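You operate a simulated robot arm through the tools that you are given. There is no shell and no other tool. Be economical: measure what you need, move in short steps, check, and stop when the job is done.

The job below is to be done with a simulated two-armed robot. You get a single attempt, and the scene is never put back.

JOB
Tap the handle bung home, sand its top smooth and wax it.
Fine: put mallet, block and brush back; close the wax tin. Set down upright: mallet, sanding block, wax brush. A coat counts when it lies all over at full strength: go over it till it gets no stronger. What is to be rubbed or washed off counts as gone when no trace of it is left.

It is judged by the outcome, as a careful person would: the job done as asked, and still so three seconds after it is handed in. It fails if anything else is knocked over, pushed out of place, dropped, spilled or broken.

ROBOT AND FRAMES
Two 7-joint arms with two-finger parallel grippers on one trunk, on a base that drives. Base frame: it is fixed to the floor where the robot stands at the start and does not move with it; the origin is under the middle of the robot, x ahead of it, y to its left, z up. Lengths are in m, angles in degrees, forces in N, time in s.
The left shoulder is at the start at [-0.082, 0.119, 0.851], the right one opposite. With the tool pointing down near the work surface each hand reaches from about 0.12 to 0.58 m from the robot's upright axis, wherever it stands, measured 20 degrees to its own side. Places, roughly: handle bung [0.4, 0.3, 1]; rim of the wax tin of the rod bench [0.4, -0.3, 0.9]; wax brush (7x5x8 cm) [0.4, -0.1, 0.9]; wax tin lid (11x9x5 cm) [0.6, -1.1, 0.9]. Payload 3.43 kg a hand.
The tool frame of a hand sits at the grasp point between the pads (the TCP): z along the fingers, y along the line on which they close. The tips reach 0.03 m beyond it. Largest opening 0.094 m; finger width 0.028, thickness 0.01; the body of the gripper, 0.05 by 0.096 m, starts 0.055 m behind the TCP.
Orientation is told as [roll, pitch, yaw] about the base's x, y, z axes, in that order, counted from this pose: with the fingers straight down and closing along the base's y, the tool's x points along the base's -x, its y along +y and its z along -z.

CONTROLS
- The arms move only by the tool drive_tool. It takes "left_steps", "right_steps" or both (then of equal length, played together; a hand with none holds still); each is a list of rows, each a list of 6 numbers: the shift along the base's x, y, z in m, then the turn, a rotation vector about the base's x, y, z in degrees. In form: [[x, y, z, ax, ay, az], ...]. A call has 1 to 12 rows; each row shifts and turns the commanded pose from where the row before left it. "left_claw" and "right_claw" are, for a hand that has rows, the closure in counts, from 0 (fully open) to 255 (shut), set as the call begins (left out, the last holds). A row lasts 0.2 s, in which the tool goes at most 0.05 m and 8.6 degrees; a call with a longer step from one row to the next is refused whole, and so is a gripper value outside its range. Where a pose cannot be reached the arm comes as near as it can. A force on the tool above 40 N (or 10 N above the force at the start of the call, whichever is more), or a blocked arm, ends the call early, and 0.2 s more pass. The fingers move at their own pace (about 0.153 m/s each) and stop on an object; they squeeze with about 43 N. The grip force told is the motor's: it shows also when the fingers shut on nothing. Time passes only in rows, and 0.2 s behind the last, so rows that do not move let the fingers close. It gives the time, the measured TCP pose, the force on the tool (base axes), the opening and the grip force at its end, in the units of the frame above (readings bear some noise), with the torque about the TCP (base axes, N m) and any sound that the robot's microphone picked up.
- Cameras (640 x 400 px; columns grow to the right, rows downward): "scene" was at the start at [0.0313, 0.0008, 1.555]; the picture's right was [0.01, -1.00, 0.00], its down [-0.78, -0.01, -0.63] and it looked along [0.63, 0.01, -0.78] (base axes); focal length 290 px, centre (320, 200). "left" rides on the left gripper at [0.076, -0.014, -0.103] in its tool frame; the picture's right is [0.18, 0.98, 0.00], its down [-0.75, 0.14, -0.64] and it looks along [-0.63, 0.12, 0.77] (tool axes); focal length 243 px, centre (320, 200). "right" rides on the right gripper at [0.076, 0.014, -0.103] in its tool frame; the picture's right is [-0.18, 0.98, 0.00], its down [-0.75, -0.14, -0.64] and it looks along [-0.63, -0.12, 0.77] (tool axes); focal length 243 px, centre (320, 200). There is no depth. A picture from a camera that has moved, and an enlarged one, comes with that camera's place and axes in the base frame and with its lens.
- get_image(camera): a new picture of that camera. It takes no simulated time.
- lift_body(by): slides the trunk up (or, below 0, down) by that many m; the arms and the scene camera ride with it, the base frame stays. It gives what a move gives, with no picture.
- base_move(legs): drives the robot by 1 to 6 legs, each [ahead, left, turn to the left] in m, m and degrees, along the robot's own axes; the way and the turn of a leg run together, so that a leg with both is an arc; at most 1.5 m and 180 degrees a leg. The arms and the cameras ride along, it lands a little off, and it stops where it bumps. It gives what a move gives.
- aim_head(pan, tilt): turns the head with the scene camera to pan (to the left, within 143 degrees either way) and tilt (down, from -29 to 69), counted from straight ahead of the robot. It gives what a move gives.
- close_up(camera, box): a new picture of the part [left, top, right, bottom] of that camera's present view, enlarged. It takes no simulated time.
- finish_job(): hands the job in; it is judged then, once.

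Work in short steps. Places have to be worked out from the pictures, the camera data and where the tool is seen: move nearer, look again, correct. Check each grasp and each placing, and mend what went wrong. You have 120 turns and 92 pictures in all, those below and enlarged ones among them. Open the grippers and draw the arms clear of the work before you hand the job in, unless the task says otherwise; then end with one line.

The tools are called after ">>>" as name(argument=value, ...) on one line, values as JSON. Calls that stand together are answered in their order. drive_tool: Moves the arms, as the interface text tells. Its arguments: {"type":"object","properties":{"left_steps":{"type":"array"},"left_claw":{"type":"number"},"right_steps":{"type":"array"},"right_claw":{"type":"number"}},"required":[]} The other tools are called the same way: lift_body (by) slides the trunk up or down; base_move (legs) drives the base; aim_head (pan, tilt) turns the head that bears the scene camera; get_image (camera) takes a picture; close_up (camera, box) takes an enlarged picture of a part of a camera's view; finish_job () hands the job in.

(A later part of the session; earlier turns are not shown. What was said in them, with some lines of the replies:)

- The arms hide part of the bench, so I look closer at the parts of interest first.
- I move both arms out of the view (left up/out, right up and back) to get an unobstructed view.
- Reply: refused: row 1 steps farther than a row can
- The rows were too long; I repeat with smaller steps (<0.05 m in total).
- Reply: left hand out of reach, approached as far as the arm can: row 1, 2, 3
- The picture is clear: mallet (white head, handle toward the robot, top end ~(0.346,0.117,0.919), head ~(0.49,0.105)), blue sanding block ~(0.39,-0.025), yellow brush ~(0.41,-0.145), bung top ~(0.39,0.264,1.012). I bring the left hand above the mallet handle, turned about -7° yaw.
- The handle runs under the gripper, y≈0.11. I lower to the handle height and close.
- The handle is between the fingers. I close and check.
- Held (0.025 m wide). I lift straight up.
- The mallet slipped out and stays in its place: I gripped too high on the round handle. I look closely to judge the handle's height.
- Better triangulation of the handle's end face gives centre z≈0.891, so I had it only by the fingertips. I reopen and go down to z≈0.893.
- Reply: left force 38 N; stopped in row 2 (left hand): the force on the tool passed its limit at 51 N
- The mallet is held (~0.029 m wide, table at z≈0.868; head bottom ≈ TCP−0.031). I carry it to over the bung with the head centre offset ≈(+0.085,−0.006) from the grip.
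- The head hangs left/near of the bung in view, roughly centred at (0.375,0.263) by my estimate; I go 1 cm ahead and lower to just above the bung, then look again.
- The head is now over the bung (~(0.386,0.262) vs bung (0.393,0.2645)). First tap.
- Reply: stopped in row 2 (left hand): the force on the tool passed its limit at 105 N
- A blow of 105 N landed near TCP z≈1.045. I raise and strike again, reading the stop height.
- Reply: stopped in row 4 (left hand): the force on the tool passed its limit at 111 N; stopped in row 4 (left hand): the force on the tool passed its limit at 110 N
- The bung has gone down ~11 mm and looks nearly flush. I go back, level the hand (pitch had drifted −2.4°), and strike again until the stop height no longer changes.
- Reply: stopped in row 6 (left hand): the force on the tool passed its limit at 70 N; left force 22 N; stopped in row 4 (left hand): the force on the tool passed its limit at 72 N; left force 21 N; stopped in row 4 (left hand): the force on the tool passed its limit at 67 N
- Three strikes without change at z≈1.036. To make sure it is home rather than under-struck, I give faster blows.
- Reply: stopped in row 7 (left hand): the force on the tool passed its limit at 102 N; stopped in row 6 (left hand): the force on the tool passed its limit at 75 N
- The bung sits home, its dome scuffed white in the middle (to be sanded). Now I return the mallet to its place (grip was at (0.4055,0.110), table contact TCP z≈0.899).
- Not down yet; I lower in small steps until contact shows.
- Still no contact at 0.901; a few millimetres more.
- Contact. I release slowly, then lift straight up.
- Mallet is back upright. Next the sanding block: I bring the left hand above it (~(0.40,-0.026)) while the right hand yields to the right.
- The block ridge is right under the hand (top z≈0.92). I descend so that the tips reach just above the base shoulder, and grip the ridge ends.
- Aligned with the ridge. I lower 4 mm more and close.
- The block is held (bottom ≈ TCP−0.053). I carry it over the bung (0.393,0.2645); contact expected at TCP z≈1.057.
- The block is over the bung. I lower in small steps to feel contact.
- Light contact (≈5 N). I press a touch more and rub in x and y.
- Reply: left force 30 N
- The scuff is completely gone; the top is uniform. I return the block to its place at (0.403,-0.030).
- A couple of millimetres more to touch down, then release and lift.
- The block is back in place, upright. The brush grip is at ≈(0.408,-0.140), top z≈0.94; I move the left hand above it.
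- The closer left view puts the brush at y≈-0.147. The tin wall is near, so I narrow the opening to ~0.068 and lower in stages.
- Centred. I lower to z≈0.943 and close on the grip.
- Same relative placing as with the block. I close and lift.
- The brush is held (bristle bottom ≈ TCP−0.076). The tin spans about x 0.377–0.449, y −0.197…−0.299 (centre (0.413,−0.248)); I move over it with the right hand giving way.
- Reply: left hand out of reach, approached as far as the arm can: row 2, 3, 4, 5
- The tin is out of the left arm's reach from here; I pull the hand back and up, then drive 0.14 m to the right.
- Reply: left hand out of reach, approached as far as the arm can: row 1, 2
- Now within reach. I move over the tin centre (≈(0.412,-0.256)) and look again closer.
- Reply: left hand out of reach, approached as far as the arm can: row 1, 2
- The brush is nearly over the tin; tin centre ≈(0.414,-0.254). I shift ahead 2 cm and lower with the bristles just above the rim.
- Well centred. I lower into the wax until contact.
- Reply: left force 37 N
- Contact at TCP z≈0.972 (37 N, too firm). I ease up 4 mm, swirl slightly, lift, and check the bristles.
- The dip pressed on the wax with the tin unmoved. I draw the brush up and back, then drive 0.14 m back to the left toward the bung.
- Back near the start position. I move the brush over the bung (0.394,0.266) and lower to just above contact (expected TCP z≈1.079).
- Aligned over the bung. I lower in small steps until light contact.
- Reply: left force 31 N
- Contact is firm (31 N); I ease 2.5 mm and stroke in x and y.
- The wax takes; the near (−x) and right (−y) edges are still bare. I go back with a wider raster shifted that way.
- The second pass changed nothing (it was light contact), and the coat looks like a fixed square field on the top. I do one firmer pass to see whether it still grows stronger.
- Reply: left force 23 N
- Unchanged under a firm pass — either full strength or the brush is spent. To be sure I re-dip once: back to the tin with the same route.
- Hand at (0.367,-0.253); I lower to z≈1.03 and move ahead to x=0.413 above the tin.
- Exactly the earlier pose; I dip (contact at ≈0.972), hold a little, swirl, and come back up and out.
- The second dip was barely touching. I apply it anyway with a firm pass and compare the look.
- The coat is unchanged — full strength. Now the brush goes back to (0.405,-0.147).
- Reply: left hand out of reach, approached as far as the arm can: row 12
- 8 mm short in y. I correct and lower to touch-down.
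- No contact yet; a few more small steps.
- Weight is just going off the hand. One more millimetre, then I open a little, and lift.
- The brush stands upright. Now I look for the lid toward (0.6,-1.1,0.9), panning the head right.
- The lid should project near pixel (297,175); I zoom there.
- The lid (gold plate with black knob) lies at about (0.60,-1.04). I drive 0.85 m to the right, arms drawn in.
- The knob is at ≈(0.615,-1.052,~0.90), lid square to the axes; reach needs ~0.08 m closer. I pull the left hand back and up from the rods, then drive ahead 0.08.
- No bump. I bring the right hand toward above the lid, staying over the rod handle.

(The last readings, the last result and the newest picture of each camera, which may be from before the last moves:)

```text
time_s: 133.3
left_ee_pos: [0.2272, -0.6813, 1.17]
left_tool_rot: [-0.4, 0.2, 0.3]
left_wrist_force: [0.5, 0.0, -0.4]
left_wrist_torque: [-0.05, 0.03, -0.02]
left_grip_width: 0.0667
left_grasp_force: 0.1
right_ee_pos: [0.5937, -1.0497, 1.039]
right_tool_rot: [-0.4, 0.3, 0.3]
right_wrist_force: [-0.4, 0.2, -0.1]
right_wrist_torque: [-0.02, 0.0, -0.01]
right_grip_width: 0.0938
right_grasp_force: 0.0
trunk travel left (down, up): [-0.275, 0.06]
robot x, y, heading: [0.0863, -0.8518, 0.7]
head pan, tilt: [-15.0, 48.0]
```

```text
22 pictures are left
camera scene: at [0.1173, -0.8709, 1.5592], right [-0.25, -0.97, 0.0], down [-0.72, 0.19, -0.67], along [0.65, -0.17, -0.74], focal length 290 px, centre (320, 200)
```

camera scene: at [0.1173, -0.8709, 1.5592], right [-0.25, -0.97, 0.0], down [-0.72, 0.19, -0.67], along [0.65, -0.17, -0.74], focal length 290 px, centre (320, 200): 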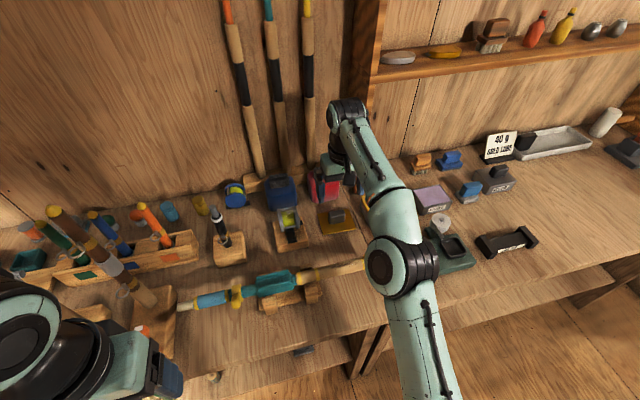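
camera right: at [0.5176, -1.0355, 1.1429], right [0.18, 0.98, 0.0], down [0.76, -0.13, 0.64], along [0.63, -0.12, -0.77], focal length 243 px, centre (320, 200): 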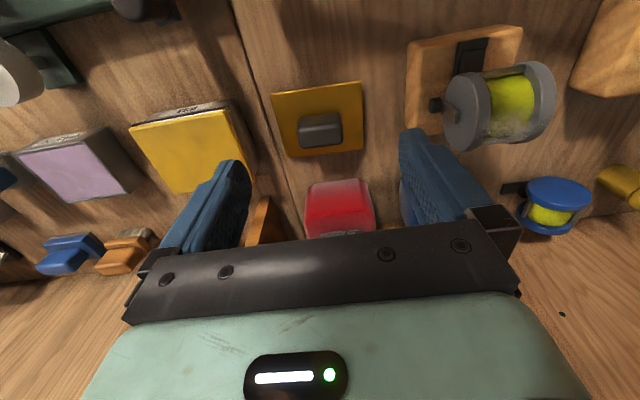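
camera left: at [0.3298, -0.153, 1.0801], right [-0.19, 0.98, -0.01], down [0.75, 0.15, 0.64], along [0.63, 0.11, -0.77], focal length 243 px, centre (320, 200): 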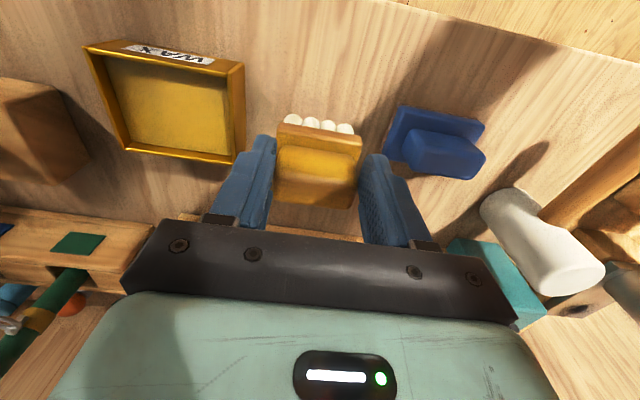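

The right camera agrees: knob at ≈(0.616,-1.053). I move over it and down, then check.

>>> drive_tool(right_steps=[[0.011, -0.001, -0.02, 0, 0, 0], [0.01, -0.001, -0.03, 0, 0, 0], [0, 0, -0.03, 0, 0, 0], [0, 0, -0.02, 0, 0, 0], [0, 0, 0, 0, 0, 0]])

>>> get_image(camera="right")

```text
time_s: 134.5
left_ee_pos: [0.2265, -0.6823, 1.1713]
left_tool_rot: [-0.4, 0.0, 0.2]
left_wrist_force: [-0.2, -0.1, -0.2]
left_wrist_torque: [-0.01, -0.01, -0.02]
left_grip_width: 0.0664
left_grasp_force: 0.0
right_ee_pos: [0.6136, -1.0541, 0.9407]
right_tool_rot: [-0.1, 0.2, 0.4]
right_wrist_force: [-0.4, -0.3, 0.4]
right_wrist_torque: [0.02, 0.0, 0.01]
right_grip_width: 0.094
right_grasp_force: 0.1
trunk travel left (down, up): [-0.275, 0.06]
robot x, y, heading: [0.0834, -0.8488, 0.4]
head pan, tilt: [-15.0, 48.0]
```

```text
21 pictures are left
camera right: at [0.5376, -1.039, 1.0439], right [0.18, 0.98, 0.0], down [0.76, -0.14, 0.64], along [0.63, -0.12, -0.77], focal length 243 px, centre (320, 200)
```

right: 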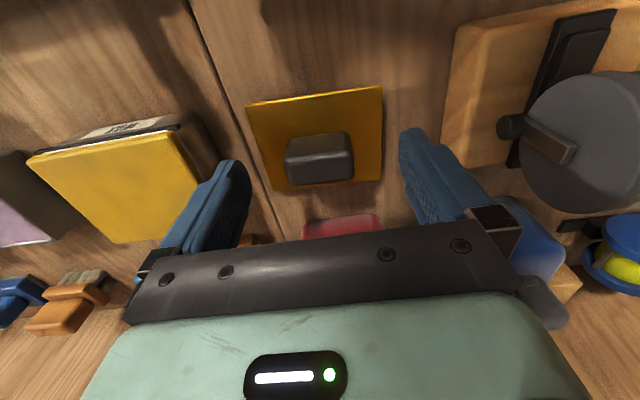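

Aligned with the knob, but the neighbouring tin is near the finger, so I narrow the opening, lower to z≈0.91 and close.

>>> drive_tool(right_steps=[[0, 0, 0, 0, 0, 0], [0, 0, 0, 0, 0, 0], [0, 0, -0.015, 0, 0, 0], [0, 0, -0.01, 0, 0, 0], [0, 0, -0.004, 0, 0, 0], [0, 0, 0, 0, 0, 0]], right_claw=75)

>>> get_image(camera="right")

```text
time_s: 135.9
left_ee_pos: [0.2266, -0.6812, 1.1706]
left_tool_rot: [-0.4, 0.1, 0.2]
left_wrist_force: [-0.7, -0.5, 0.0]
left_wrist_torque: [-0.01, 0.0, 0.03]
left_grip_width: 0.0663
left_grasp_force: 0.0
right_ee_pos: [0.6136, -1.0523, 0.9129]
right_tool_rot: [-0.1, 0.2, 0.3]
right_wrist_force: [-0.1, -0.5, -0.1]
right_wrist_torque: [0.0, -0.01, 0.0]
right_grip_width: 0.0661
right_grasp_force: 0.0
trunk travel left (down, up): [-0.275, 0.06]
robot x, y, heading: [0.0841, -0.8491, 0.2]
head pan, tilt: [-15.0, 48.0]
```

```text
20 pictures are left
camera right: at [0.5372, -1.039, 1.0152], right [0.18, 0.98, 0.0], down [0.76, -0.14, 0.64], along [0.63, -0.12, -0.77], focal length 243 px, centre (320, 200)
```

right: 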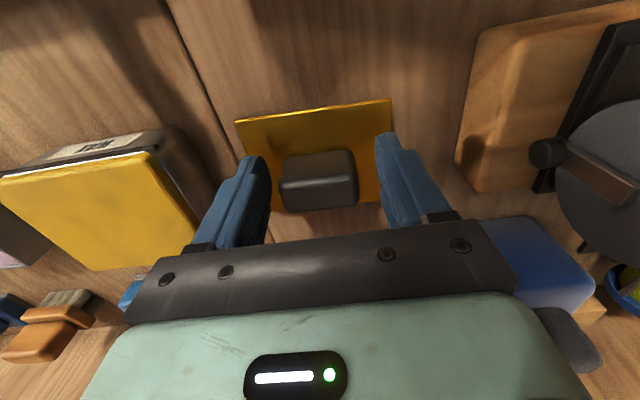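

Knob is between the fingers. I close and lift.

>>> drive_tool(right_steps=[[0, 0, -0.003, 0, 0, 0], [0, 0, 0, 0, 0, 0], [0, 0, 0, 0, 0, 0], [0, 0, 0, 0, 0, 0]], right_claw=255)

>>> drive_tool(right_steps=[[0, 0, 0.02, 0, 0, 0], [0, 0, 0.035, 0, 0, 0], [0, 0, 0.035, 0, 0, 0], [0, 0, 0.03, 0, 0, 0], [0, 0, 0, 0, 0, 0]])

>>> get_image(camera="right")

```text
time_s: 136.9
left_ee_pos: [0.225, -0.6827, 1.1707]
left_tool_rot: [-0.4, 0.0, 0.3]
left_wrist_force: [0.6, -0.4, 0.7]
left_wrist_torque: [0.02, 0.01, -0.01]
left_grip_width: 0.0665
left_grasp_force: 0.0
right_ee_pos: [0.6128, -1.0527, 0.9114]
right_tool_rot: [-0.1, -0.1, 0.3]
right_wrist_force: [2.0, -3.5, 24.3]
right_wrist_torque: [-0.09, 0.26, -0.02]
right_grip_width: 0.049
right_grasp_force: 43.2
trunk travel left (down, up): [-0.275, 0.06]
robot x, y, heading: [0.083, -0.8502, 0.2]
head pan, tilt: [-15.0, 48.0]
```

```text
time_s: 138.1
left_ee_pos: [0.2276, -0.6815, 1.1713]
left_tool_rot: [-0.5, 0.1, 0.2]
left_wrist_force: [0.2, -0.2, -0.5]
left_wrist_torque: [-0.01, 0.02, -0.01]
left_grip_width: 0.0666
left_grasp_force: 0.1
right_ee_pos: [0.6025, -1.0554, 1.0199]
right_tool_rot: [-0.1, 0.3, 0.4]
right_wrist_force: [-0.3, 0.2, -0.5]
right_wrist_torque: [-0.02, 0.0, -0.01]
right_grip_width: 0.049
right_grasp_force: 43.0
right hand out of reach, approached as far as the arm can: row 4
trunk travel left (down, up): [-0.275, 0.06]
robot x, y, heading: [0.0838, -0.8487, 0.3]
head pan, tilt: [-15.0, 48.0]
```

```text
19 pictures are left
camera right: at [0.5265, -1.0411, 1.123], right [0.18, 0.98, 0.0], down [0.76, -0.13, 0.64], along [0.63, -0.12, -0.77], focal length 243 px, centre (320, 200)
```

right: 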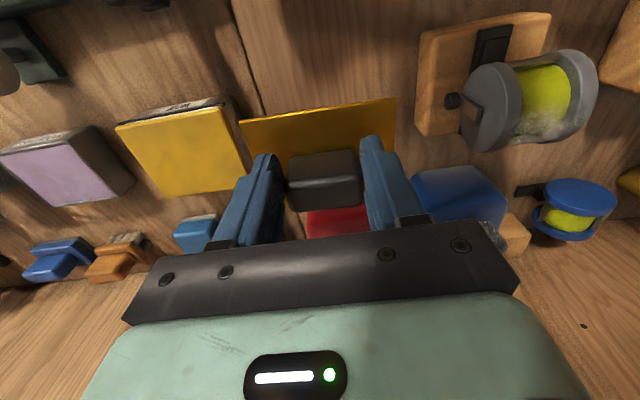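

The lid is held (bottom ≈ TCP−0.043). I draw it back and up, then drive back and left to the wax tin.

>>> drive_tool(right_steps=[[-0.03, 0, 0.01, 0, 0, 0], [-0.035, 0, 0.015, 0, 0, 0], [-0.035, 0, 0.015, 0, 0, 0], [-0.035, 0, 0.015, 0, 0, 0], [-0.035, 0, 0.015, 0, 0, 0], [-0.035, 0, 0.015, 0, 0, 0], [-0.035, 0, 0.015, 0, 0, 0], [-0.035, 0, 0.01, 0, 0, 0], [-0.035, 0, 0, 0, 0, 0], [-0.03, 0, 0, 0, 0, 0]])

>>> base_move(legs=[[-0.08, 0, 0], [0, 0.4, 0], [0, 0.35, 0]])

>>> aim_head(pan=0, tilt=51)

>>> get_image(camera="scene")

```text
time_s: 140.3
left_ee_pos: [0.2256, -0.6817, 1.1704]
left_tool_rot: [-0.3, 0.1, 0.2]
left_wrist_force: [-0.5, 0.0, 0.5]
left_wrist_torque: [-0.02, 0.02, -0.01]
left_grip_width: 0.0662
left_grasp_force: 0.0
right_ee_pos: [0.3694, -1.062, 1.1358]
right_tool_rot: [0.0, 0.2, 0.3]
right_wrist_force: [-0.3, -0.3, -0.8]
right_wrist_torque: [-0.01, 0.03, -0.01]
right_grip_width: 0.0488
right_grasp_force: 43.2
right hand out of reach, approached as far as the arm can: row 1, 2, 3, 4
trunk travel left (down, up): [-0.275, 0.06]
robot x, y, heading: [0.0878, -0.8489, 0.2]
head pan, tilt: [-15.0, 48.0]
```

```text
time_s: 148.3
left_ee_pos: [0.1442, 0.0747, 1.1713]
left_tool_rot: [-0.4, 0.1, 0.0]
left_wrist_force: [-1.0, 0.4, 0.5]
left_wrist_torque: [0.0, -0.04, 0.02]
left_grip_width: 0.0664
left_grasp_force: 0.0
right_ee_pos: [0.2877, -0.3063, 1.1348]
right_tool_rot: [-0.1, 0.2, 0.2]
right_wrist_force: [-0.4, 1.1, -0.9]
right_wrist_torque: [0.02, 0.01, 0.0]
right_grip_width: 0.0489
right_grasp_force: 43.1
trunk travel left (down, up): [-0.275, 0.06]
robot x, y, heading: [-0.0006, -0.0969, 0.1]
head pan, tilt: [-15.0, 48.0]
```

```text
time_s: 149.1
left_ee_pos: [0.1443, 0.074, 1.1699]
left_tool_rot: [-0.3, 0.1, 0.0]
left_wrist_force: [-0.1, 0.1, 0.0]
left_wrist_torque: [0.0, 0.01, 0.03]
left_grip_width: 0.0664
left_grasp_force: 0.1
right_ee_pos: [0.2865, -0.3058, 1.1358]
right_tool_rot: [0.0, 0.3, 0.2]
right_wrist_force: [0.3, 0.5, -1.1]
right_wrist_torque: [-0.03, -0.01, -0.02]
right_grip_width: 0.049
right_grasp_force: 43.2
trunk travel left (down, up): [-0.275, 0.06]
robot x, y, heading: [-0.0002, -0.0929, -0.1]
head pan, tilt: [0.0, 51.0]
```

```text
18 pictures are left
camera scene: at [0.0323, -0.095, 1.5552], right [0.0, -1.0, 0.0], down [-0.78, 0.0, -0.63], along [0.63, 0.0, -0.78], focal length 290 px, centre (320, 200)
```

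scene: 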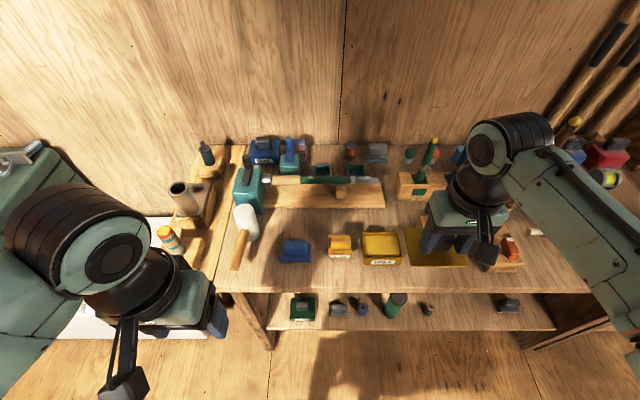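

The lid is near the tin now. I shift sideways first (clear of the tall rods), then forward over the tin, staying high.

>>> drive_tool(right_steps=[[0, 0.026, -0.01, 0, 0, 0], [0, 0.026, -0.01, 0, 0, 0], [0.03, 0, -0.02, 0, 0, 0], [0.03, 0, -0.02, 0, 0, 0], [0.03, 0, -0.02, 0, 0, 0], [0.033, 0, -0.02, 0, 0, 0], [0, 0, 0, 0, 0, 0]])

>>> get_image(camera="right")

>>> close_up(camera="scene", box=[310, 170, 470, 290])

```text
time_s: 150.7
left_ee_pos: [0.1429, 0.0741, 1.1705]
left_tool_rot: [-0.4, 0.1, 0.0]
left_wrist_force: [0.3, 0.3, -1.0]
left_wrist_torque: [0.01, 0.0, 0.0]
left_grip_width: 0.0663
left_grasp_force: 0.0
right_ee_pos: [0.4105, -0.2536, 1.0344]
right_tool_rot: [-0.2, 0.2, 0.2]
right_wrist_force: [-0.6, 0.2, -0.6]
right_wrist_torque: [0.0, 0.0, -0.01]
right_grip_width: 0.0488
right_grasp_force: 43.1
trunk travel left (down, up): [-0.275, 0.06]
robot x, y, heading: [0.0026, -0.0977, 0.4]
head pan, tilt: [0.0, 51.0]
```

```text
17 pictures are left
camera right: at [0.334, -0.2389, 1.1383], right [0.18, 0.98, 0.0], down [0.76, -0.14, 0.64], along [0.63, -0.12, -0.77], focal length 243 px, centre (320, 200)
```

right: 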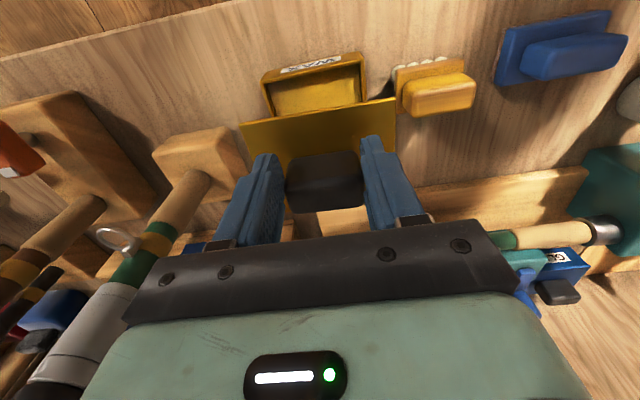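

```text
3.33 times, centred on (390, 230) of scene
camera zoom: at [0.0314, -0.0949, 1.5552], right [0.0, -1.0, 0.0], down [-0.78, 0.0, -0.63], along [0.63, 0.0, -0.78], focal length 967 px, centre (87, 100)
```

zoom: 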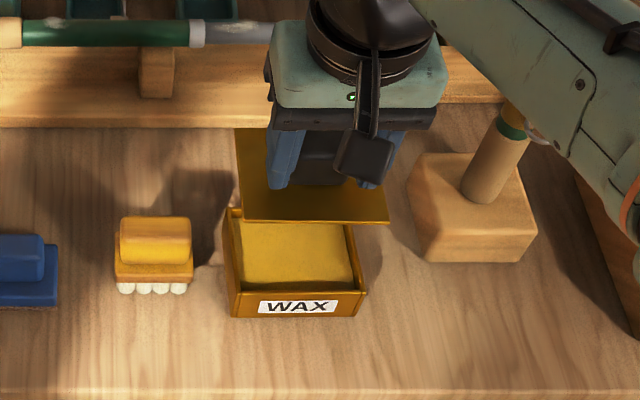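

Relative to the tin, the lid (≈0.100×0.078 m) needs about −7 mm in x and −7 mm in y. I apply this while lowering to just above the rim and re-measure.

>>> drive_tool(right_steps=[[-0.003, -0.003, -0.03, 0, 0, 0], [-0.004, -0.004, -0.03, 0, 0, 0], [0, 0, -0.008, 0, 0, 0], [0, 0, 0, 0, 0, 0]])

>>> close_up(camera="right", box=[210, 30, 450, 180])

>>> close_up(camera="scene", box=[340, 190, 420, 260])

```text
time_s: 151.7
left_ee_pos: [0.1441, 0.0737, 1.1704]
left_tool_rot: [-0.4, 0.1, 0.0]
left_wrist_force: [1.3, 0.7, 1.0]
left_wrist_torque: [0.01, 0.03, 0.02]
left_grip_width: 0.0668
left_grasp_force: 0.1
right_ee_pos: [0.4035, -0.2615, 0.9663]
right_tool_rot: [-0.1, 0.2, 0.4]
right_wrist_force: [-0.1, 0.5, -0.6]
right_wrist_torque: [0.01, -0.01, 0.01]
right_grip_width: 0.049
right_grasp_force: 43.3
trunk travel left (down, up): [-0.275, 0.06]
robot x, y, heading: [0.0035, -0.0949, 0.2]
head pan, tilt: [0.0, 51.0]
```

```text
2.67 times, centred on (330, 105) of right
camera zoom: at [0.3278, -0.2464, 1.0699], right [0.18, 0.98, 0.0], down [0.76, -0.14, 0.64], along [0.63, -0.12, -0.77], focal length 647 px, centre (293, 453)
```

zoom: 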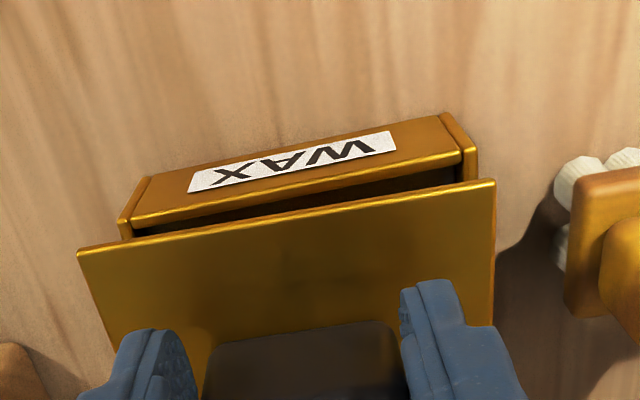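

```text
5.71 times, centred on (380, 225) of scene
camera zoom: at [0.0322, -0.0949, 1.5552], right [0.0, -1.0, 0.0], down [-0.78, 0.0, -0.63], along [0.63, 0.0, -0.78], focal length 1658 px, centre (-23, 57)
```

zoom: 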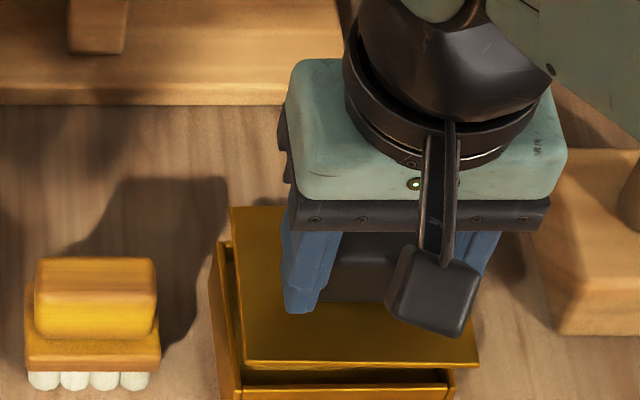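

Lid and tin differ by only a few mm now: shift about +3.5 mm in y and +1.5 mm in x, then lower nearly to the rim and check once more.

>>> drive_tool(right_steps=[[0.0015, 0.0035, -0.006, 0, 0, 0], [0, 0, -0.006, 0, 0, 0], [0, 0, 0, 0, 0, 0]])

>>> close_up(camera="right", box=[210, 30, 450, 180])

>>> close_up(camera="scene", box=[340, 200, 420, 270])

```text
time_s: 152.5
left_ee_pos: [0.1435, 0.0736, 1.1716]
left_tool_rot: [-0.4, 0.1, -0.1]
left_wrist_force: [-0.6, 0.1, 0.5]
left_wrist_torque: [-0.01, -0.03, -0.01]
left_grip_width: 0.0664
left_grasp_force: 0.1
right_ee_pos: [0.4045, -0.2577, 0.9557]
right_tool_rot: [-0.1, 0.2, 0.2]
right_wrist_force: [-0.5, -0.7, -1.0]
right_wrist_torque: [0.0, -0.01, 0.01]
right_grip_width: 0.0489
right_grasp_force: 43.5
trunk travel left (down, up): [-0.275, 0.06]
robot x, y, heading: [0.001, -0.0995, 0.1]
head pan, tilt: [0.0, 51.0]
```

```text
2.67 times, centred on (330, 105) of right
camera zoom: at [0.3289, -0.2429, 1.058], right [0.18, 0.98, 0.0], down [0.76, -0.14, 0.64], along [0.63, -0.12, -0.77], focal length 647 px, centre (293, 453)
```

zoom: 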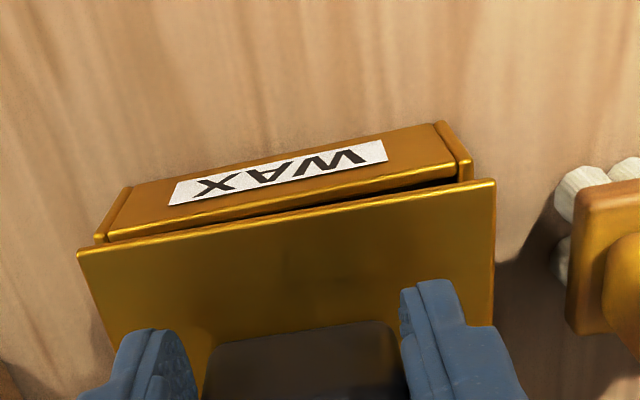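

```text
5.71 times, centred on (380, 235) of scene
camera zoom: at [0.0323, -0.0948, 1.5552], right [0.0, -1.0, 0.0], down [-0.78, 0.0, -0.63], along [0.63, 0.0, -0.78], focal length 1658 px, centre (-23, 0)
```

zoom: 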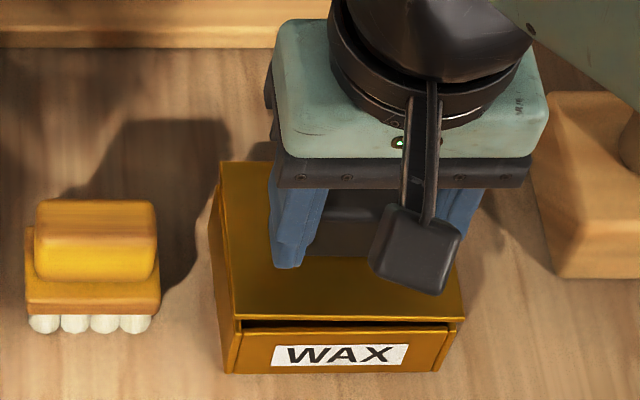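

Lid and tin are matched within about 1–2 mm. I lower in small steps until it seats.

>>> drive_tool(right_steps=[[0, 0.001, -0.003, 0, 0, 0], [0, 0, -0.003, 0, 0, 0], [0, 0, -0.002, 0, 0, 0], [0, 0, 0, 0, 0, 0]])

```text
time_s: 153.5
left_ee_pos: [0.1439, 0.0741, 1.1708]
left_tool_rot: [-0.5, 0.2, 0.0]
left_wrist_force: [-0.3, -0.5, 0.0]
left_wrist_torque: [0.03, -0.01, -0.01]
left_grip_width: 0.0665
left_grasp_force: 0.1
right_ee_pos: [0.4035, -0.257, 0.9476]
right_tool_rot: [-0.1, 0.2, 0.2]
right_wrist_force: [-0.3, 0.1, -1.3]
right_wrist_torque: [0.02, 0.01, 0.0]
right_grip_width: 0.049
right_grasp_force: 42.9
trunk travel left (down, up): [-0.275, 0.06]
robot x, y, heading: [0.0, -0.0967, 0.3]
head pan, tilt: [0.0, 51.0]
```

Still free at 0.9476 (lid bottom ≈0.904); continue by small steps.

>>> drive_tool(right_steps=[[0, 0, -0.0015, 0, 0, 0], [0, 0, -0.0015, 0, 0, 0], [0, 0, -0.001, 0, 0, 0], [0, 0, 0, 0, 0, 0]])

```text
time_s: 154.5
left_ee_pos: [0.1435, 0.0744, 1.1696]
left_tool_rot: [-0.4, 0.0, 0.0]
left_wrist_force: [0.5, 0.0, 0.2]
left_wrist_torque: [-0.03, -0.01, 0.01]
left_grip_width: 0.0666
left_grasp_force: 0.0
right_ee_pos: [0.4044, -0.2559, 0.9441]
right_tool_rot: [-0.1, 0.1, 0.2]
right_wrist_force: [-0.3, -0.4, 3.9]
right_wrist_torque: [0.13, -0.22, -0.08]
right_grip_width: 0.0489
right_grasp_force: 43.2
trunk travel left (down, up): [-0.275, 0.06]
robot x, y, heading: [0.0003, -0.0969, 0.2]
head pan, tilt: [0.0, 51.0]
```

Contact (≈5 N). I check the seating before releasing.

>>> close_up(camera="right", box=[210, 30, 450, 180])

>>> close_up(camera="scene", box=[350, 210, 410, 270])

```text
2.67 times, centred on (330, 105) of right
camera zoom: at [0.3286, -0.2421, 1.0468], right [0.18, 0.98, 0.0], down [0.76, -0.14, 0.64], along [0.63, -0.12, -0.77], focal length 647 px, centre (293, 453)
```

zoom: 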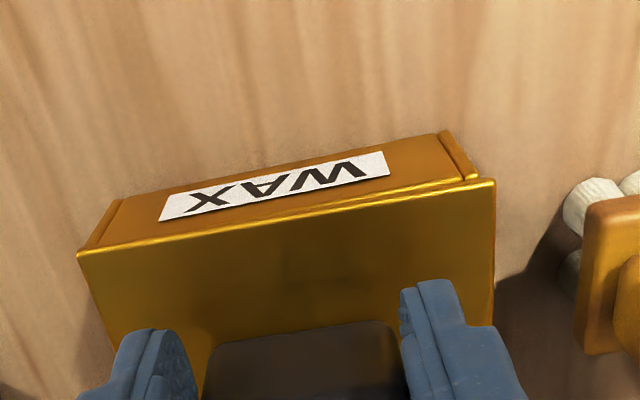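

```text
6.67 times, centred on (380, 240) of scene
camera zoom: at [0.032, -0.0949, 1.5552], right [0.0, -1.0, 0.0], down [-0.78, 0.0, -0.63], along [0.63, 0.0, -0.78], focal length 1935 px, centre (-80, -67)
```

zoom: 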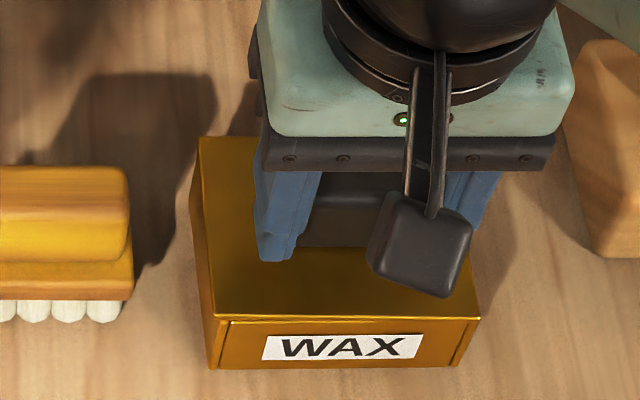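

Lid sits flush on the rim on both ends. I release gently and lift off straight.

>>> drive_tool(right_steps=[[0, 0, 0, 0, 0, 0], [0, 0, 0, 0, 0, 0], [0, 0, 0, 0, 0, 0]], right_claw=90)

>>> drive_tool(right_steps=[[0, 0, 0.01, 0, 0, 0], [0, 0, 0.03, 0, 0, 0], [0, 0, 0.04, 0, 0, 0], [-0.02, 0, 0.04, 0, 0, 0], [-0.04, 0, 0.02, 0, 0, 0], [-0.045, 0, 0.01, 0, 0, 0], [-0.045, 0, 0, 0, 0, 0], [-0.04, 0, 0, 0, 0, 0]])

>>> get_image(camera="scene")

>>> close_up(camera="scene", box=[220, 180, 420, 280])

```text
time_s: 155.3
left_ee_pos: [0.1436, 0.0742, 1.1708]
left_tool_rot: [-0.5, 0.1, 0.1]
left_wrist_force: [-0.4, 0.4, -0.4]
left_wrist_torque: [0.0, -0.01, 0.0]
left_grip_width: 0.0666
left_grasp_force: 0.0
right_ee_pos: [0.4048, -0.257, 0.9435]
right_tool_rot: [-0.1, 0.2, 0.2]
right_wrist_force: [0.4, 0.2, -0.6]
right_wrist_torque: [-0.01, 0.04, -0.01]
right_grip_width: 0.0606
right_grasp_force: 0.1
trunk travel left (down, up): [-0.275, 0.06]
robot x, y, heading: [0.0011, -0.097, 0.4]
head pan, tilt: [0.0, 51.0]
```

```text
time_s: 157.1
left_ee_pos: [0.1425, 0.075, 1.1713]
left_tool_rot: [-0.3, 0.1, 0.0]
left_wrist_force: [0.1, 0.1, 0.1]
left_wrist_torque: [0.02, 0.0, -0.03]
left_grip_width: 0.0665
left_grasp_force: 0.1
right_ee_pos: [0.2148, -0.2574, 1.0929]
right_tool_rot: [-0.1, 0.2, 0.0]
right_wrist_force: [-1.0, -0.2, -0.3]
right_wrist_torque: [0.01, -0.02, 0.0]
right_grip_width: 0.0606
right_grasp_force: 0.2
trunk travel left (down, up): [-0.275, 0.06]
robot x, y, heading: [0.0016, -0.0971, 0.3]
head pan, tilt: [0.0, 51.0]
```

```text
9 pictures are left
camera scene: at [0.031, -0.0949, 1.5551], right [0.0, -1.0, 0.0], down [-0.78, 0.0, -0.63], along [0.63, 0.0, -0.78], focal length 290 px, centre (320, 200)
```

scene: 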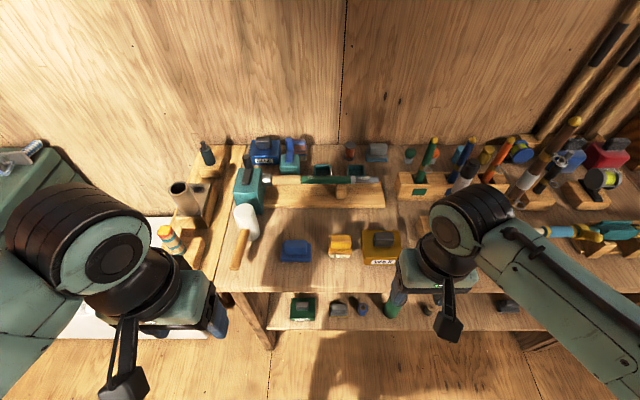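

```text
3.20 times, centred on (320, 230) of scene
camera zoom: at [0.031, -0.0949, 1.5551], right [0.0, -1.0, 0.0], down [-0.78, 0.0, -0.63], along [0.63, 0.0, -0.78], focal length 929 px, centre (320, 104)
```

zoom: 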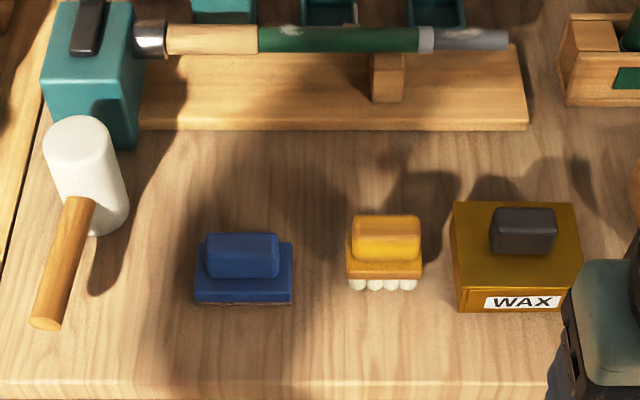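

The tin is closed, tools upright in their places. A last close check of the lid and the bung.

>>> close_up(camera="scene", box=[350, 215, 410, 275])

>>> close_up(camera="scene", box=[140, 200, 220, 270])

```text
6.67 times, centred on (380, 245) of scene
camera zoom: at [0.031, -0.0949, 1.5551], right [0.0, -1.0, 0.0], down [-0.78, 0.0, -0.63], along [0.63, 0.0, -0.78], focal length 1935 px, centre (-80, -100)
```

zoom: 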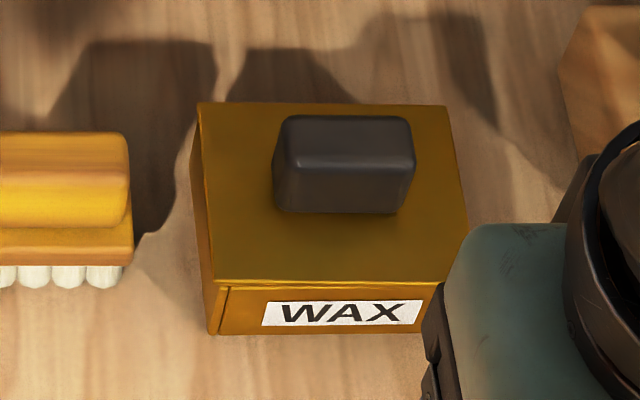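

```text
5.71 times, centred on (180, 235) of scene
camera zoom: at [0.031, -0.0949, 1.5551], right [0.0, -1.0, 0.0], down [-0.78, 0.0, -0.63], along [0.63, 0.0, -0.78], focal length 1658 px, centre (1120, 0)
```

zoom: 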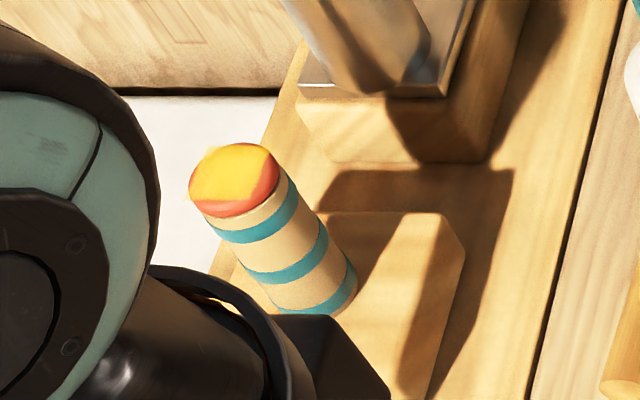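

Everything is in order. I open both grippers fully and let things settle before handing in.

>>> drive_tool(left_steps=[[0, 0, 0, 0, 0, 0], [0, 0, 0, 0, 0, 0]], right_steps=[[0, 0, 0.02, 0, 0, 0], [0, 0, 0, 0, 0, 0]], left_claw=0, right_claw=0)

>>> finish_job()

```text
time_s: 157.7
left_ee_pos: [0.1445, 0.0735, 1.1703]
left_tool_rot: [-0.4, 0.0, 0.1]
left_wrist_force: [-0.6, -0.3, 0.2]
left_wrist_torque: [-0.02, 0.0, -0.03]
left_grip_width: 0.094
left_grasp_force: 0.1
right_ee_pos: [0.2152, -0.2573, 1.1136]
right_tool_rot: [-0.1, 0.1, 0.2]
right_wrist_force: [-0.4, 0.3, -0.7]
right_wrist_torque: [-0.01, -0.02, 0.0]
right_grip_width: 0.0942
right_grasp_force: 0.0
trunk travel left (down, up): [-0.275, 0.06]
robot x, y, heading: [0.0008, -0.0992, 0.0]
head pan, tilt: [0.0, 51.0]
```

```text
The job is handed in.
```

The job is handed in: the bung is tapped home, sanded clean and waxed. The wax lies as a square on top with a red edge showing around it, which I took as the whole area to coat; further passes made it no stronger. The mallet, block and brush stand upright in their places and the wax tin is closed.
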